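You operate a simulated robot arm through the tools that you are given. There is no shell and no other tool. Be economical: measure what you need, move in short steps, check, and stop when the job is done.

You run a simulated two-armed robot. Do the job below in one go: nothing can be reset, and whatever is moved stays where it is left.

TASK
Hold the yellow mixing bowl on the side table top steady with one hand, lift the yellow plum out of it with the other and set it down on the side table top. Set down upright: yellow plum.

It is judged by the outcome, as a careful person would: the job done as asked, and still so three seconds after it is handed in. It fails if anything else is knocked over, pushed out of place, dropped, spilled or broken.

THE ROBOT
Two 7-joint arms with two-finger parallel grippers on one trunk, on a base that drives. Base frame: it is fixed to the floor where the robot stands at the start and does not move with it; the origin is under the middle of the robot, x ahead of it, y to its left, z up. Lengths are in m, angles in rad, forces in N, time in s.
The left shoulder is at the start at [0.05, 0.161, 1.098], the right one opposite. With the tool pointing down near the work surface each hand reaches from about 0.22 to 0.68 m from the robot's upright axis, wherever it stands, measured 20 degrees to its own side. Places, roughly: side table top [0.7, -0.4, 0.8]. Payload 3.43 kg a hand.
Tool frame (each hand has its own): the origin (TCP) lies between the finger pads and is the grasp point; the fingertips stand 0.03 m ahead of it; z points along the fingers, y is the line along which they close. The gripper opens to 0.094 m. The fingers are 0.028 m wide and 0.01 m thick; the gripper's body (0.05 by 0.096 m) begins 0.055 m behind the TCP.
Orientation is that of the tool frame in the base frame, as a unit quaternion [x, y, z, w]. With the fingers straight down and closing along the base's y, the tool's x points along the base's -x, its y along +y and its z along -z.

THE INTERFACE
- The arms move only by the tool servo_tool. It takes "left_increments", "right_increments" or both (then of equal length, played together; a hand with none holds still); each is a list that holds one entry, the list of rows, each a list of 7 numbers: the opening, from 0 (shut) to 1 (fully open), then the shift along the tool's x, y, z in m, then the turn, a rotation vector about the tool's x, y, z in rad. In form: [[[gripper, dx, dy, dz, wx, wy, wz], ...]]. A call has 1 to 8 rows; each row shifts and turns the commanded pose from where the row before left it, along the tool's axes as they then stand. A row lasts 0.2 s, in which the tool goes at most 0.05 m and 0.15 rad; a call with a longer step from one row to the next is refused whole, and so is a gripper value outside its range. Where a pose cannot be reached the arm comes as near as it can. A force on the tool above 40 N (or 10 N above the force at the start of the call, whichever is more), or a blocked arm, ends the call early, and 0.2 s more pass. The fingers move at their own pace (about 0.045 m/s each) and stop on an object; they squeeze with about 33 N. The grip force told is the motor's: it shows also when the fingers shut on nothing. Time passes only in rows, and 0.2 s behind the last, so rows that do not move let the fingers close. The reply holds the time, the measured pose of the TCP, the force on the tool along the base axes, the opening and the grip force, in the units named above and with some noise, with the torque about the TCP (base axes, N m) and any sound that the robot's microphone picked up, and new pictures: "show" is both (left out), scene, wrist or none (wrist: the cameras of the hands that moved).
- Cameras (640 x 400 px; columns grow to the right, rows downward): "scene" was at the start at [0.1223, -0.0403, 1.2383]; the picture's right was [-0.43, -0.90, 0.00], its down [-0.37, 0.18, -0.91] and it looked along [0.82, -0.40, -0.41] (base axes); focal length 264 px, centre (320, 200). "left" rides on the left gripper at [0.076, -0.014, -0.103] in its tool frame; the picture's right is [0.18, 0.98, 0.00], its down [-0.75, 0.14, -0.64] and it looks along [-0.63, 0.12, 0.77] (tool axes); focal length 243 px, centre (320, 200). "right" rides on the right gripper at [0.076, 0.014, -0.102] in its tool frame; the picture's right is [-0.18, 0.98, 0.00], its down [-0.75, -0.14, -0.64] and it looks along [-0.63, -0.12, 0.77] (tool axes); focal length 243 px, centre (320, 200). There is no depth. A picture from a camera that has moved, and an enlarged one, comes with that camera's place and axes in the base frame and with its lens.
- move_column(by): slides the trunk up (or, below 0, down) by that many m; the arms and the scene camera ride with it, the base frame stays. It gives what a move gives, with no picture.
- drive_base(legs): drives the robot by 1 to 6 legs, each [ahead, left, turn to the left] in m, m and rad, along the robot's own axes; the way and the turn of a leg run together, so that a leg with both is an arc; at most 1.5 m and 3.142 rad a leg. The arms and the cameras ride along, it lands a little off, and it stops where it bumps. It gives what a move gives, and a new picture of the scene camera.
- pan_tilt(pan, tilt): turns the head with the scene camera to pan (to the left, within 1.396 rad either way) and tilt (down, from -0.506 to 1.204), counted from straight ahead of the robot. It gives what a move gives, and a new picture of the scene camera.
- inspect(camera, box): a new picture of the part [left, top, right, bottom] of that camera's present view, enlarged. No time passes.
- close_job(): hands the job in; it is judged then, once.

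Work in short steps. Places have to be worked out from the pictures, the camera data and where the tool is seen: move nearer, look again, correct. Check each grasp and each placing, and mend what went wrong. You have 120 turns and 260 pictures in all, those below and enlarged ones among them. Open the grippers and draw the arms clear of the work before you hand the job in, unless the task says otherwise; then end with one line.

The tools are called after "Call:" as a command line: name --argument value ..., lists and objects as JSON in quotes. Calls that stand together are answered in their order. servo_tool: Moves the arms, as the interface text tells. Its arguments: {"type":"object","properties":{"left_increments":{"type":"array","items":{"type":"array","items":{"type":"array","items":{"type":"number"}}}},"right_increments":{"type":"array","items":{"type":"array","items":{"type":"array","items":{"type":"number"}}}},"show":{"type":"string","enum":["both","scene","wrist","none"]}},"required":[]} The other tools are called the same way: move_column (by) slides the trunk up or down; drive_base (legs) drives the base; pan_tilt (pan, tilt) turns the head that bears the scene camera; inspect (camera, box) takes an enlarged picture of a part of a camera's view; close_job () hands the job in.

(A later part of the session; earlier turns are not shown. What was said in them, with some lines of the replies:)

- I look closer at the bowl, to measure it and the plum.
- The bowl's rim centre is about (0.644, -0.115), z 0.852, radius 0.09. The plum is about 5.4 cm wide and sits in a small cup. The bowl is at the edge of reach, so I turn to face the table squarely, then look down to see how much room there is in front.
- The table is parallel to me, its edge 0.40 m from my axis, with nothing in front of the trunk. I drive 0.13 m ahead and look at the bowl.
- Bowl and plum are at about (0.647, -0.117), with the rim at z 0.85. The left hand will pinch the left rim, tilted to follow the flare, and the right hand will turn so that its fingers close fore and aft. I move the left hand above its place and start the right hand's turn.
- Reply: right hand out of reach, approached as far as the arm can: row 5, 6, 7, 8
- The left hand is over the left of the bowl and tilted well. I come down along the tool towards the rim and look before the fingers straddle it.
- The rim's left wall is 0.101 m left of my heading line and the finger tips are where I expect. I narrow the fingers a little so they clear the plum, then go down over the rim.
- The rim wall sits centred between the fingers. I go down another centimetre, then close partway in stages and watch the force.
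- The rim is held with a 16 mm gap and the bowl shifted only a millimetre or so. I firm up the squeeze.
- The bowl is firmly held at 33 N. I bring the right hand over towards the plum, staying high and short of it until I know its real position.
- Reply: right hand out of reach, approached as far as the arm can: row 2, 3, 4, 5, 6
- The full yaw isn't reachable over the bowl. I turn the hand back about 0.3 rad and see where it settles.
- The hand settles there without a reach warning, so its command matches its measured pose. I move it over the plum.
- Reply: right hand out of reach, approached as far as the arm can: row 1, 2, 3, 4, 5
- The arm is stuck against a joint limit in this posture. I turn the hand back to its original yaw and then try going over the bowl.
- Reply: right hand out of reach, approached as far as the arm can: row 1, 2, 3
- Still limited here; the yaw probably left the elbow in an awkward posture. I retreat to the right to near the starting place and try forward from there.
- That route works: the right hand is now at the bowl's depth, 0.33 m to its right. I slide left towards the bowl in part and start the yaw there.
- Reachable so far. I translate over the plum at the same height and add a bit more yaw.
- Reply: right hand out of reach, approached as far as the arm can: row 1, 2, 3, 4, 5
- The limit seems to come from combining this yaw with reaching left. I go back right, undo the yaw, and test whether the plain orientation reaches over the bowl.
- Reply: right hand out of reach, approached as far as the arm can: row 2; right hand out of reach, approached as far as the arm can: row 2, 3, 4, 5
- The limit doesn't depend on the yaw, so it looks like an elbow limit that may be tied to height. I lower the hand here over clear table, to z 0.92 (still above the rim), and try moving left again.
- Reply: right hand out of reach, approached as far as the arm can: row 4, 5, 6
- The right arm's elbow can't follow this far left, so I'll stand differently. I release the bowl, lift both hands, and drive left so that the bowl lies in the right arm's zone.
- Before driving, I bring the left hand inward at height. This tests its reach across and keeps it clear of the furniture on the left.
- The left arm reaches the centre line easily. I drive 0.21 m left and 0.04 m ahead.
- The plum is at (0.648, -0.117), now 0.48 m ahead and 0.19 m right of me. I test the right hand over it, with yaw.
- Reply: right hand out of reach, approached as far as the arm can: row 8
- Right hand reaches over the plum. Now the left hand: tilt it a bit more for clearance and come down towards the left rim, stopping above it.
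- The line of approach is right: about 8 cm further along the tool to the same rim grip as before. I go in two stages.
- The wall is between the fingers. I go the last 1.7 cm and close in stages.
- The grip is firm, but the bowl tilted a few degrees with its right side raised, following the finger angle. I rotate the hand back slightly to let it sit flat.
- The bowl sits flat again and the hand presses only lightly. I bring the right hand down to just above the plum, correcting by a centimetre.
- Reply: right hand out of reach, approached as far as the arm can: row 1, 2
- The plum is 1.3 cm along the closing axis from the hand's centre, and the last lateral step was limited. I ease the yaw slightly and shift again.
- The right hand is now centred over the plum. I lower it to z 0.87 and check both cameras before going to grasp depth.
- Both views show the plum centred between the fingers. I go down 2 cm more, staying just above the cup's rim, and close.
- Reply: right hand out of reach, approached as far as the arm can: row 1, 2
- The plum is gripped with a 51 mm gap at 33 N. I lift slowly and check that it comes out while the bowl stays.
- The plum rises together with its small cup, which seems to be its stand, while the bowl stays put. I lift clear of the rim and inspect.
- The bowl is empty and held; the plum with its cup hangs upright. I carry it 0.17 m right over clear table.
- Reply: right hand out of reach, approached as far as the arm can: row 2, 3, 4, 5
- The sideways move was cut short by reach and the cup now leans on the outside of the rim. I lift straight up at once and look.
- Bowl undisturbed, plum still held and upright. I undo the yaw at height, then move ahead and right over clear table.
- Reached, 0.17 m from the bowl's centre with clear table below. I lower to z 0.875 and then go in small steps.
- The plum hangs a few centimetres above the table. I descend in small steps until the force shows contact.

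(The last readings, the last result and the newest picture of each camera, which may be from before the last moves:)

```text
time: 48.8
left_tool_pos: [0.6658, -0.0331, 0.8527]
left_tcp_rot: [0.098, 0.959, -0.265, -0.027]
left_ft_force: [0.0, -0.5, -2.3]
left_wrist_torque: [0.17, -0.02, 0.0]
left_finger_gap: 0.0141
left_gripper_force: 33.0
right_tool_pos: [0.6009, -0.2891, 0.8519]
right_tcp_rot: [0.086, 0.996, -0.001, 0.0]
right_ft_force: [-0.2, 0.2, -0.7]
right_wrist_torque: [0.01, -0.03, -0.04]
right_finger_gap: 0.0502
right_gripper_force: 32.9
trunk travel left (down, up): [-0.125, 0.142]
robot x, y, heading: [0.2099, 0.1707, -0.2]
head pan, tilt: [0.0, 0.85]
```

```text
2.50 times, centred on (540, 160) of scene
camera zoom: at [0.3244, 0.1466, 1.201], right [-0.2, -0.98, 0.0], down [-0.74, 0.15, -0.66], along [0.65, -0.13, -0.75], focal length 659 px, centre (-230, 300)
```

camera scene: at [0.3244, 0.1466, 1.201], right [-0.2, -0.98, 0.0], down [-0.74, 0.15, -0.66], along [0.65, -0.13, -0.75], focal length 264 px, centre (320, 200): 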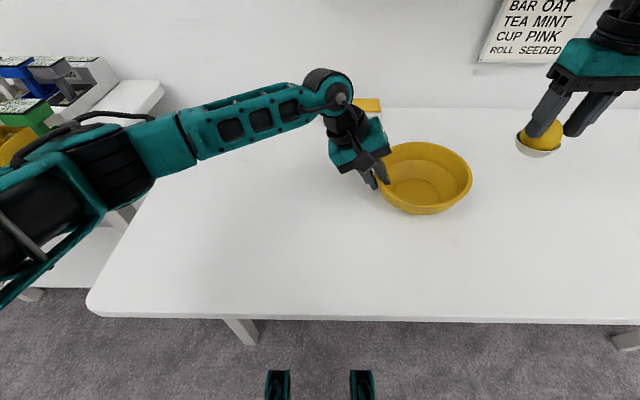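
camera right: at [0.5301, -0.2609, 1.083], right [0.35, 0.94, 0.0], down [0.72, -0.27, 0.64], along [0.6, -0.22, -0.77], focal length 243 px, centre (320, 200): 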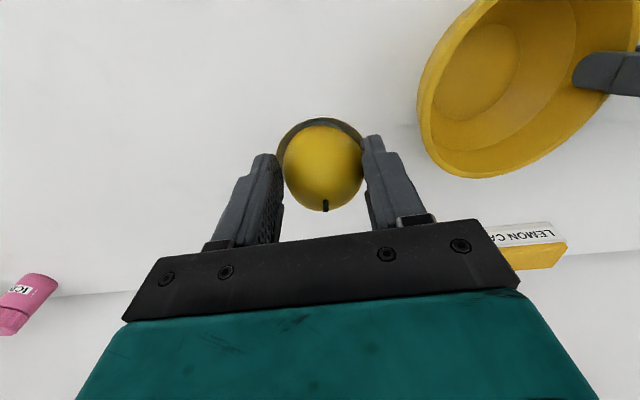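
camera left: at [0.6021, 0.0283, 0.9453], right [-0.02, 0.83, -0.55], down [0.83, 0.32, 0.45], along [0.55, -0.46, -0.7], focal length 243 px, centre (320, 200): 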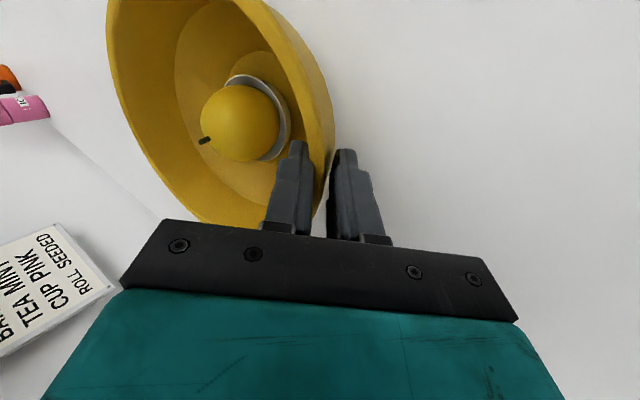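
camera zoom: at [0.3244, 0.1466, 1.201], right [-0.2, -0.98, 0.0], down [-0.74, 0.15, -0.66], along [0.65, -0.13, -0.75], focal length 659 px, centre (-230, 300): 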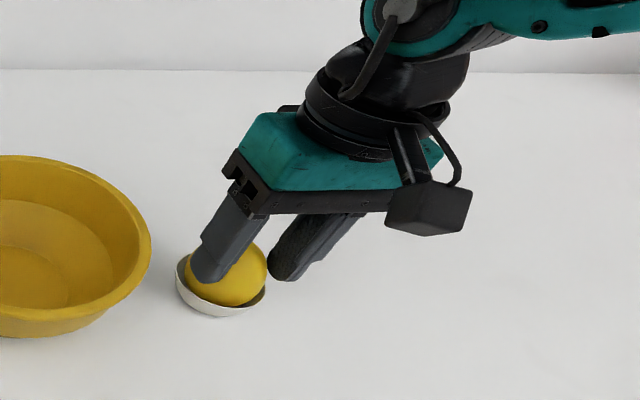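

No contact yet at z 0.852; I continue in 3 mm steps.

Call:
servo_tool --right_increments '[[[0.4, 0, 0, 0.003, 0, 0, 0], [0.4, 0, 0, 0.003, 0, 0, 0], [0.4, 0, 0, 0.0, 0, 0, 0]]]' --show "none"

Call:
inspect --camera "scene" --box '[480, 130, 580, 220]'

```text
time: 49.6
left_tool_pos: [0.665, -0.0336, 0.855]
left_tcp_rot: [0.098, 0.959, -0.266, -0.027]
left_ft_force: [0.2, 0.2, -2.4]
left_wrist_torque: [0.17, 0.0, 0.03]
left_finger_gap: 0.0143
left_gripper_force: 33.2
right_tool_pos: [0.6017, -0.289, 0.8491]
right_tcp_rot: [0.086, 0.996, 0.0, 0.004]
right_ft_force: [-3.9, -4.3, 20.7]
right_wrist_torque: [0.06, -0.21, -0.05]
right_finger_gap: 0.0499
right_gripper_force: 32.7
trunk travel left (down, up): [-0.125, 0.142]
robot x, y, heading: [0.2097, 0.1681, -0.206]
head pan, tilt: [0.0, 0.85]
```

```text
4.44 times, centred on (530, 175) of scene
camera zoom: at [0.3228, 0.1477, 1.2015], right [-0.2, -0.98, 0.0], down [-0.73, 0.15, -0.66], along [0.65, -0.13, -0.75], focal length 1171 px, centre (-613, 311)
```

zoom: 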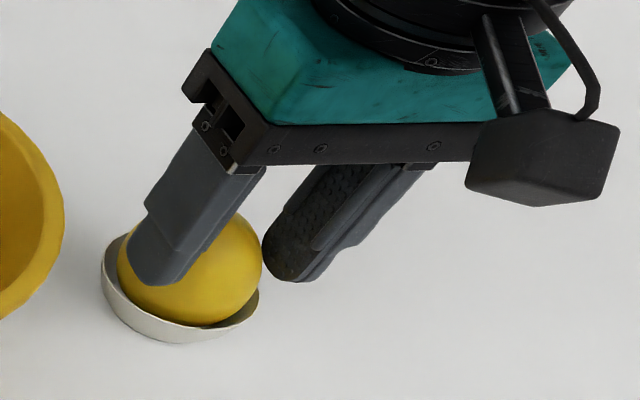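

Contact at z 0.849 with 20 N. I ease up 2.5 mm until it just rests, then open gently.

Call:
servo_tool --right_increments '[[[0.4, 0, 0, -0.0025, 0, 0, 0], [0.4, 0, 0, 0, 0, 0, 0]]]' --show "none"

Call:
inspect --camera "right" --box '[200, 80, 440, 240]'

```text
time: 50.2
left_tool_pos: [0.6663, -0.033, 0.8527]
left_tcp_rot: [0.099, 0.959, -0.264, -0.028]
left_ft_force: [-0.5, 0.3, -1.7]
left_wrist_torque: [0.17, 0.0, 0.0]
left_finger_gap: 0.0143
left_gripper_force: 33.0
right_tool_pos: [0.6022, -0.2886, 0.8508]
right_tcp_rot: [0.086, 0.996, -0.001, 0.001]
right_ft_force: [2.5, -4.5, 9.8]
right_wrist_torque: [-0.15, -0.47, -0.16]
right_finger_gap: 0.0501
right_gripper_force: 32.9
trunk travel left (down, up): [-0.125, 0.142]
robot x, y, heading: [0.2039, 0.1729, -0.204]
head pan, tilt: [0.0, 0.85]
```

```text
2.50 times, centred on (320, 160) of right
camera zoom: at [0.529, -0.2597, 0.9529], right [0.35, 0.94, 0.0], down [0.72, -0.27, 0.64], along [0.6, -0.22, -0.77], focal length 606 px, centre (320, 300)
```

zoom: 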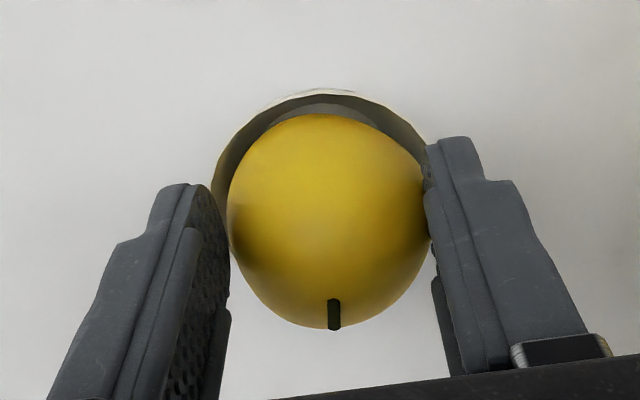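

It rests with light pressure. I open the right fingers gently, in steps.

Call:
servo_tool --right_increments '[[[0.4, 0, 0, -0.001, 0, 0, 0], [0.56, 0, 0, 0, 0, 0, 0], [0.6, 0, 0, 0, 0, 0, 0], [0.7, 0, 0, 0, 0, 0, 0], [0.75, 0, 0, 0, 0, 0, 0]]]' --show "wrist"

Call:
inspect --camera "scene" --box '[480, 130, 580, 220]'

```text
time: 51.4
left_tool_pos: [0.6658, -0.0328, 0.8542]
left_tcp_rot: [0.099, 0.959, -0.265, -0.027]
left_ft_force: [-0.7, -0.4, -1.5]
left_wrist_torque: [0.13, -0.02, -0.01]
left_finger_gap: 0.0142
left_gripper_force: 32.7
right_tool_pos: [0.6018, -0.2877, 0.8499]
right_tcp_rot: [0.087, 0.996, 0.0, 0.0]
right_ft_force: [-0.8, 0.3, 0.8]
right_wrist_torque: [0.03, -0.03, 0.0]
right_finger_gap: 0.0703
right_gripper_force: 0.1
trunk travel left (down, up): [-0.125, 0.142]
robot x, y, heading: [0.2065, 0.1708, -0.202]
head pan, tilt: [0.0, 0.85]
camera right: at [0.5288, -0.2605, 0.9539], right [0.35, 0.94, 0.0], down [0.72, -0.27, 0.64], along [0.6, -0.22, -0.77], focal length 243 px, centre (320, 200)
```

right: 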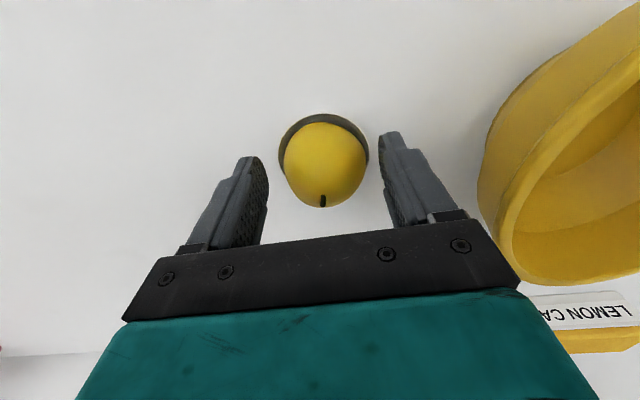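

```text
4.44 times, centred on (530, 175) of scene
camera zoom: at [0.3244, 0.1467, 1.201], right [-0.2, -0.98, 0.0], down [-0.74, 0.15, -0.66], along [0.65, -0.13, -0.75], focal length 1171 px, centre (-613, 311)
```

zoom: 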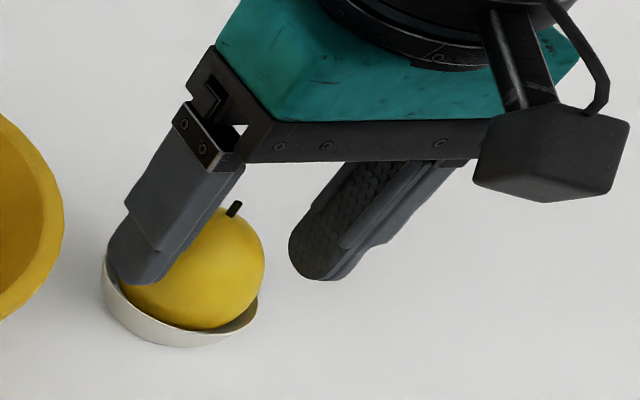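

The plum stands free on its cup. I raise the right hand straight up, and lower the left hand a millimetre or two so that the bowl rests fully before I release it.

Call:
servo_tool --right_increments '[[[0.85, 0, 0, 0, 0, 0, 0], [0.85, 0, 0, -0.02, 0, 0, 0], [0.85, 0, 0, -0.03, 0, 0, 0], [0.85, 0, 0, -0.03, 0, 0, 0], [0.85, 0, 0, -0.03, 0, 0, 0]]]' --left_increments '[[[0.0, 0, 0.0005, 0.0009, 0, 0, 0], [0.0, 0, 0.0005, 0.0009, 0, 0, 0], [0, 0, 0, 0, 0, 0, 0], [0, 0, 0, 0, 0, 0, 0], [0, 0, 0, 0, 0, 0, 0]]]' --show "scene"

Call:
inspect --camera "scene" --box '[340, 120, 580, 240]'

```text
time: 52.6
left_tool_pos: [0.6648, -0.0333, 0.8529]
left_tcp_rot: [0.098, 0.958, -0.267, -0.026]
left_ft_force: [3.6, 1.8, 13.5]
left_wrist_torque: [-0.36, -0.08, 0.14]
left_finger_gap: 0.0143
left_gripper_force: 33.0
right_tool_pos: [0.6006, -0.2882, 0.9612]
right_tcp_rot: [0.086, 0.996, 0.0, 0.001]
right_ft_force: [-0.7, -0.1, -0.3]
right_wrist_torque: [-0.01, 0.0, 0.02]
right_finger_gap: 0.08
right_gripper_force: 0.0
trunk travel left (down, up): [-0.125, 0.142]
robot x, y, heading: [0.2065, 0.168, -0.203]
head pan, tilt: [0.0, 0.85]
camera scene: at [0.3236, 0.1474, 1.2012], right [-0.2, -0.98, 0.0], down [-0.74, 0.15, -0.66], along [0.65, -0.13, -0.75], focal length 264 px, centre (320, 200)
```

scene: 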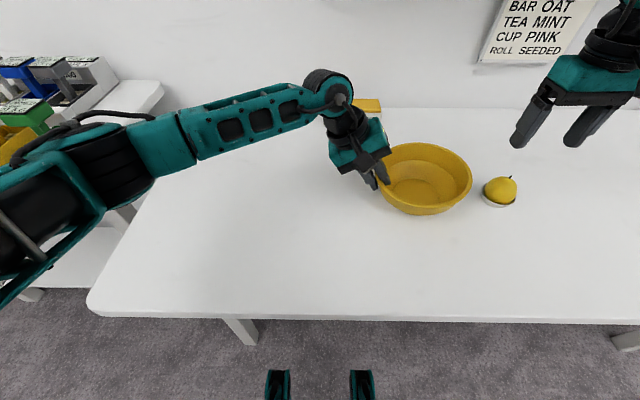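

```text
2.67 times, centred on (460, 180) of scene
camera zoom: at [0.3236, 0.1474, 1.2012], right [-0.2, -0.98, 0.0], down [-0.74, 0.15, -0.66], along [0.65, -0.13, -0.75], focal length 703 px, centre (-53, 253)
```

zoom: 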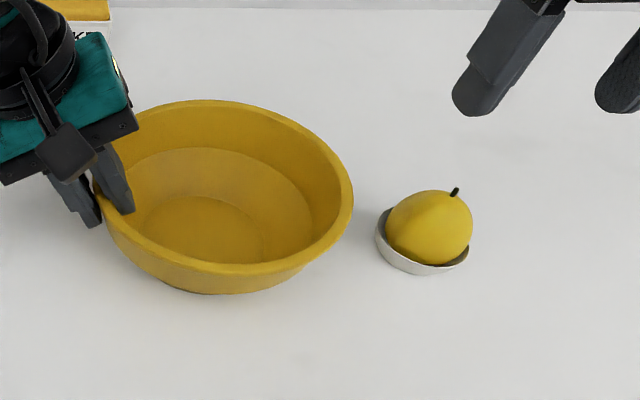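

The plum stands upright on its cup. The bowl's right side is still a few millimetres high in the grip, so I rotate the left hand back slightly to lay it flat before opening.

Call:
servo_tool --left_increments '[[[0.0, 0, 0, 0, -0.025, 0, 0], [0.0, 0, -0.0005, -0.001, -0.02, 0, 0], [0.0, 0, 0, 0, 0, 0, 0]]]' --show "none"

Call:
inspect --camera "scene" --box '[300, 100, 540, 250]'

```text
time: 53.4
left_tool_pos: [0.6642, -0.0326, 0.8521]
left_tcp_rot: [0.1, 0.965, -0.242, -0.025]
left_ft_force: [1.1, -3.8, 10.2]
left_wrist_torque: [-0.57, 0.0, 0.1]
left_finger_gap: 0.0139
left_gripper_force: 32.7
right_tool_pos: [0.6022, -0.2889, 0.9596]
right_tcp_rot: [0.086, 0.996, 0.0, 0.0]
right_ft_force: [1.2, 0.6, 0.1]
right_wrist_torque: [0.02, 0.0, 0.02]
right_finger_gap: 0.0799
right_gripper_force: 0.1
trunk travel left (down, up): [-0.125, 0.142]
robot x, y, heading: [0.2071, 0.1751, -0.205]
head pan, tilt: [0.0, 0.85]
```

```text
2.67 times, centred on (420, 175) of scene
camera zoom: at [0.3237, 0.1469, 1.2011], right [-0.2, -0.98, 0.0], down [-0.74, 0.15, -0.66], along [0.65, -0.13, -0.75], focal length 703 px, centre (53, 267)
```

zoom: 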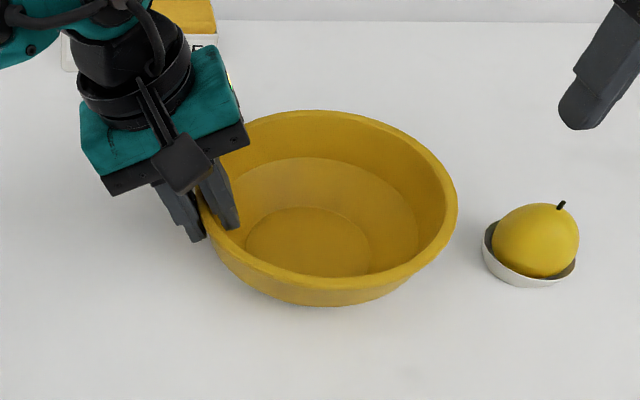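

The bowl is close to flat now. I open the left fingers gradually and back out along the tool.

Call:
servo_tool --left_increments '[[[0.15, 0, 0, 0, 0, 0, 0], [0.18, 0, 0, 0, 0, 0, 0], [0.25, 0, 0, 0, 0, 0, 0], [0.35, 0, 0, 0, 0, 0, 0], [0.35, 0, 0, 0, 0, 0, 0]]]' --show "wrist"

Call:
inspect --camera "scene" --box '[300, 100, 540, 250]'

```text
time: 54.6
left_tool_pos: [0.6661, -0.0333, 0.8511]
left_tcp_rot: [0.099, 0.965, -0.243, -0.026]
left_ft_force: [-0.9, 0.0, 0.2]
left_wrist_torque: [0.01, 0.02, -0.02]
left_finger_gap: 0.033
left_gripper_force: 0.0
right_tool_pos: [0.6015, -0.2874, 0.9593]
right_tcp_rot: [0.086, 0.996, 0.0, 0.0]
right_ft_force: [0.0, -0.2, -0.2]
right_wrist_torque: [-0.01, -0.01, 0.04]
right_finger_gap: 0.0799
right_gripper_force: 0.0
trunk travel left (down, up): [-0.125, 0.142]
robot x, y, heading: [0.2074, 0.1708, -0.202]
head pan, tilt: [0.0, 0.85]
camera left: at [0.5994, 0.0198, 0.9487], right [-0.01, 0.88, -0.47], down [0.82, 0.27, 0.5], along [0.57, -0.38, -0.73], focal length 243 px, centre (320, 200)
```

left: 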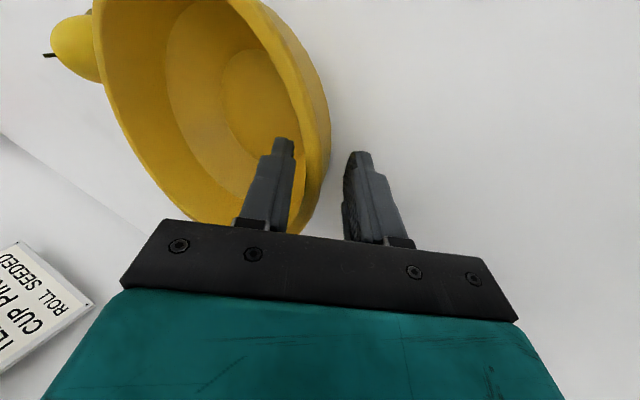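

```text
2.67 times, centred on (420, 175) of scene
camera zoom: at [0.3243, 0.1468, 1.201], right [-0.2, -0.98, 0.0], down [-0.74, 0.15, -0.66], along [0.65, -0.13, -0.75], focal length 703 px, centre (53, 267)
```

zoom: 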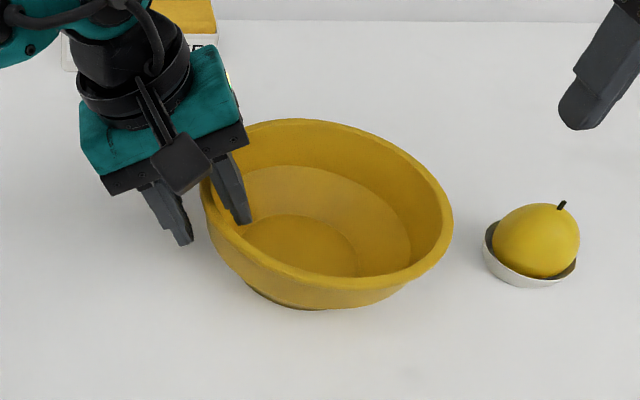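

The bowl has settled flat in its original place. I back the left hand out along its axis and raise both arms clear.

Call:
servo_tool --left_increments '[[[0.35, 0, 0, -0.025, 0, 0, 0], [0.35, 0, 0, -0.03, 0, 0, 0], [0.35, 0, 0, -0.04, 0, 0, 0], [0.6, 0, 0, -0.045, 0, 0, 0], [1.0, 0, 0, -0.045, 0, 0, 0], [1.0, 0, 0, 0, 0, 0, 0]]]' --right_increments '[[[0.85, 0, 0, -0.01, 0, 0, 0], [0.85, 0, 0, -0.02, 0, 0, 0], [0.85, 0, 0, -0.02, 0, 0, 0], [1.0, 0, -0.02, -0.02, 0, 0, 0], [1.0, 0.02, -0.02, 0, 0, 0, 0], [1.0, 0.02, -0.02, 0, 0, 0, 0]]]' --show "scene"

Call:
inspect --camera "scene" --box '[300, 90, 540, 240]'

```text
time: 56.0
left_tool_pos: [0.6828, 0.0544, 1.0165]
left_tcp_rot: [0.099, 0.965, -0.243, -0.025]
left_ft_force: [-1.0, 0.1, 0.1]
left_wrist_torque: [0.01, 0.0, 0.01]
left_finger_gap: 0.0941
left_gripper_force: 0.0
right_tool_pos: [0.5507, -0.344, 1.0272]
right_tcp_rot: [0.086, 0.996, 0.001, 0.001]
right_ft_force: [0.3, 0.2, 0.5]
right_wrist_torque: [0.02, 0.0, 0.02]
right_finger_gap: 0.0939
right_gripper_force: 0.1
trunk travel left (down, up): [-0.125, 0.142]
robot x, y, heading: [0.2136, 0.1702, -0.207]
head pan, tilt: [0.0, 0.85]
camera scene: at [0.324, 0.1465, 1.201], right [-0.2, -0.98, 0.0], down [-0.74, 0.15, -0.66], along [0.65, -0.13, -0.75], focal length 264 px, centre (320, 200)
```

scene: 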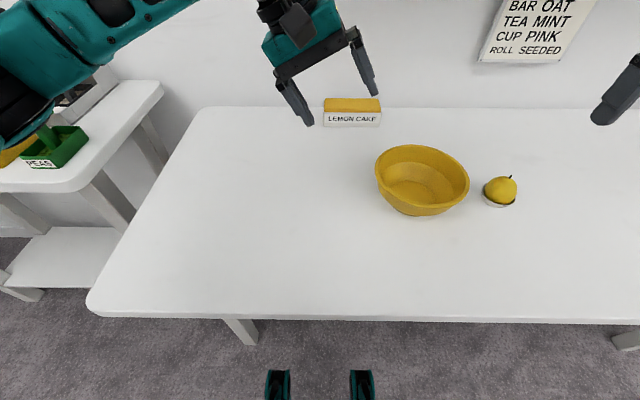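

```text
2.67 times, centred on (420, 165) of scene
camera zoom: at [0.324, 0.1465, 1.201], right [-0.2, -0.98, 0.0], down [-0.74, 0.15, -0.66], along [0.65, -0.13, -0.75], focal length 703 px, centre (53, 293)
```

zoom: 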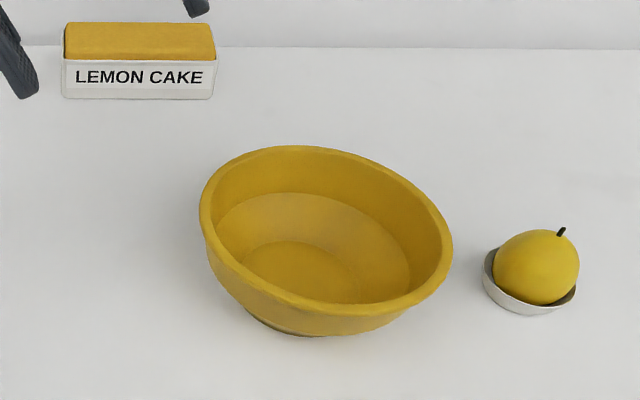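

The plum stands upright on the table, the bowl is in its place, the lemon cake is untouched, and both arms are clear and open. I hand the job in.

Call:
close_job

```text
The job is handed in.
```

The yellow plum is out of the bowl and standing upright on the side table, still in its small cup, which came up with it; the bowl was held steady for the lift and is back where it stood, with both arms open and clear.
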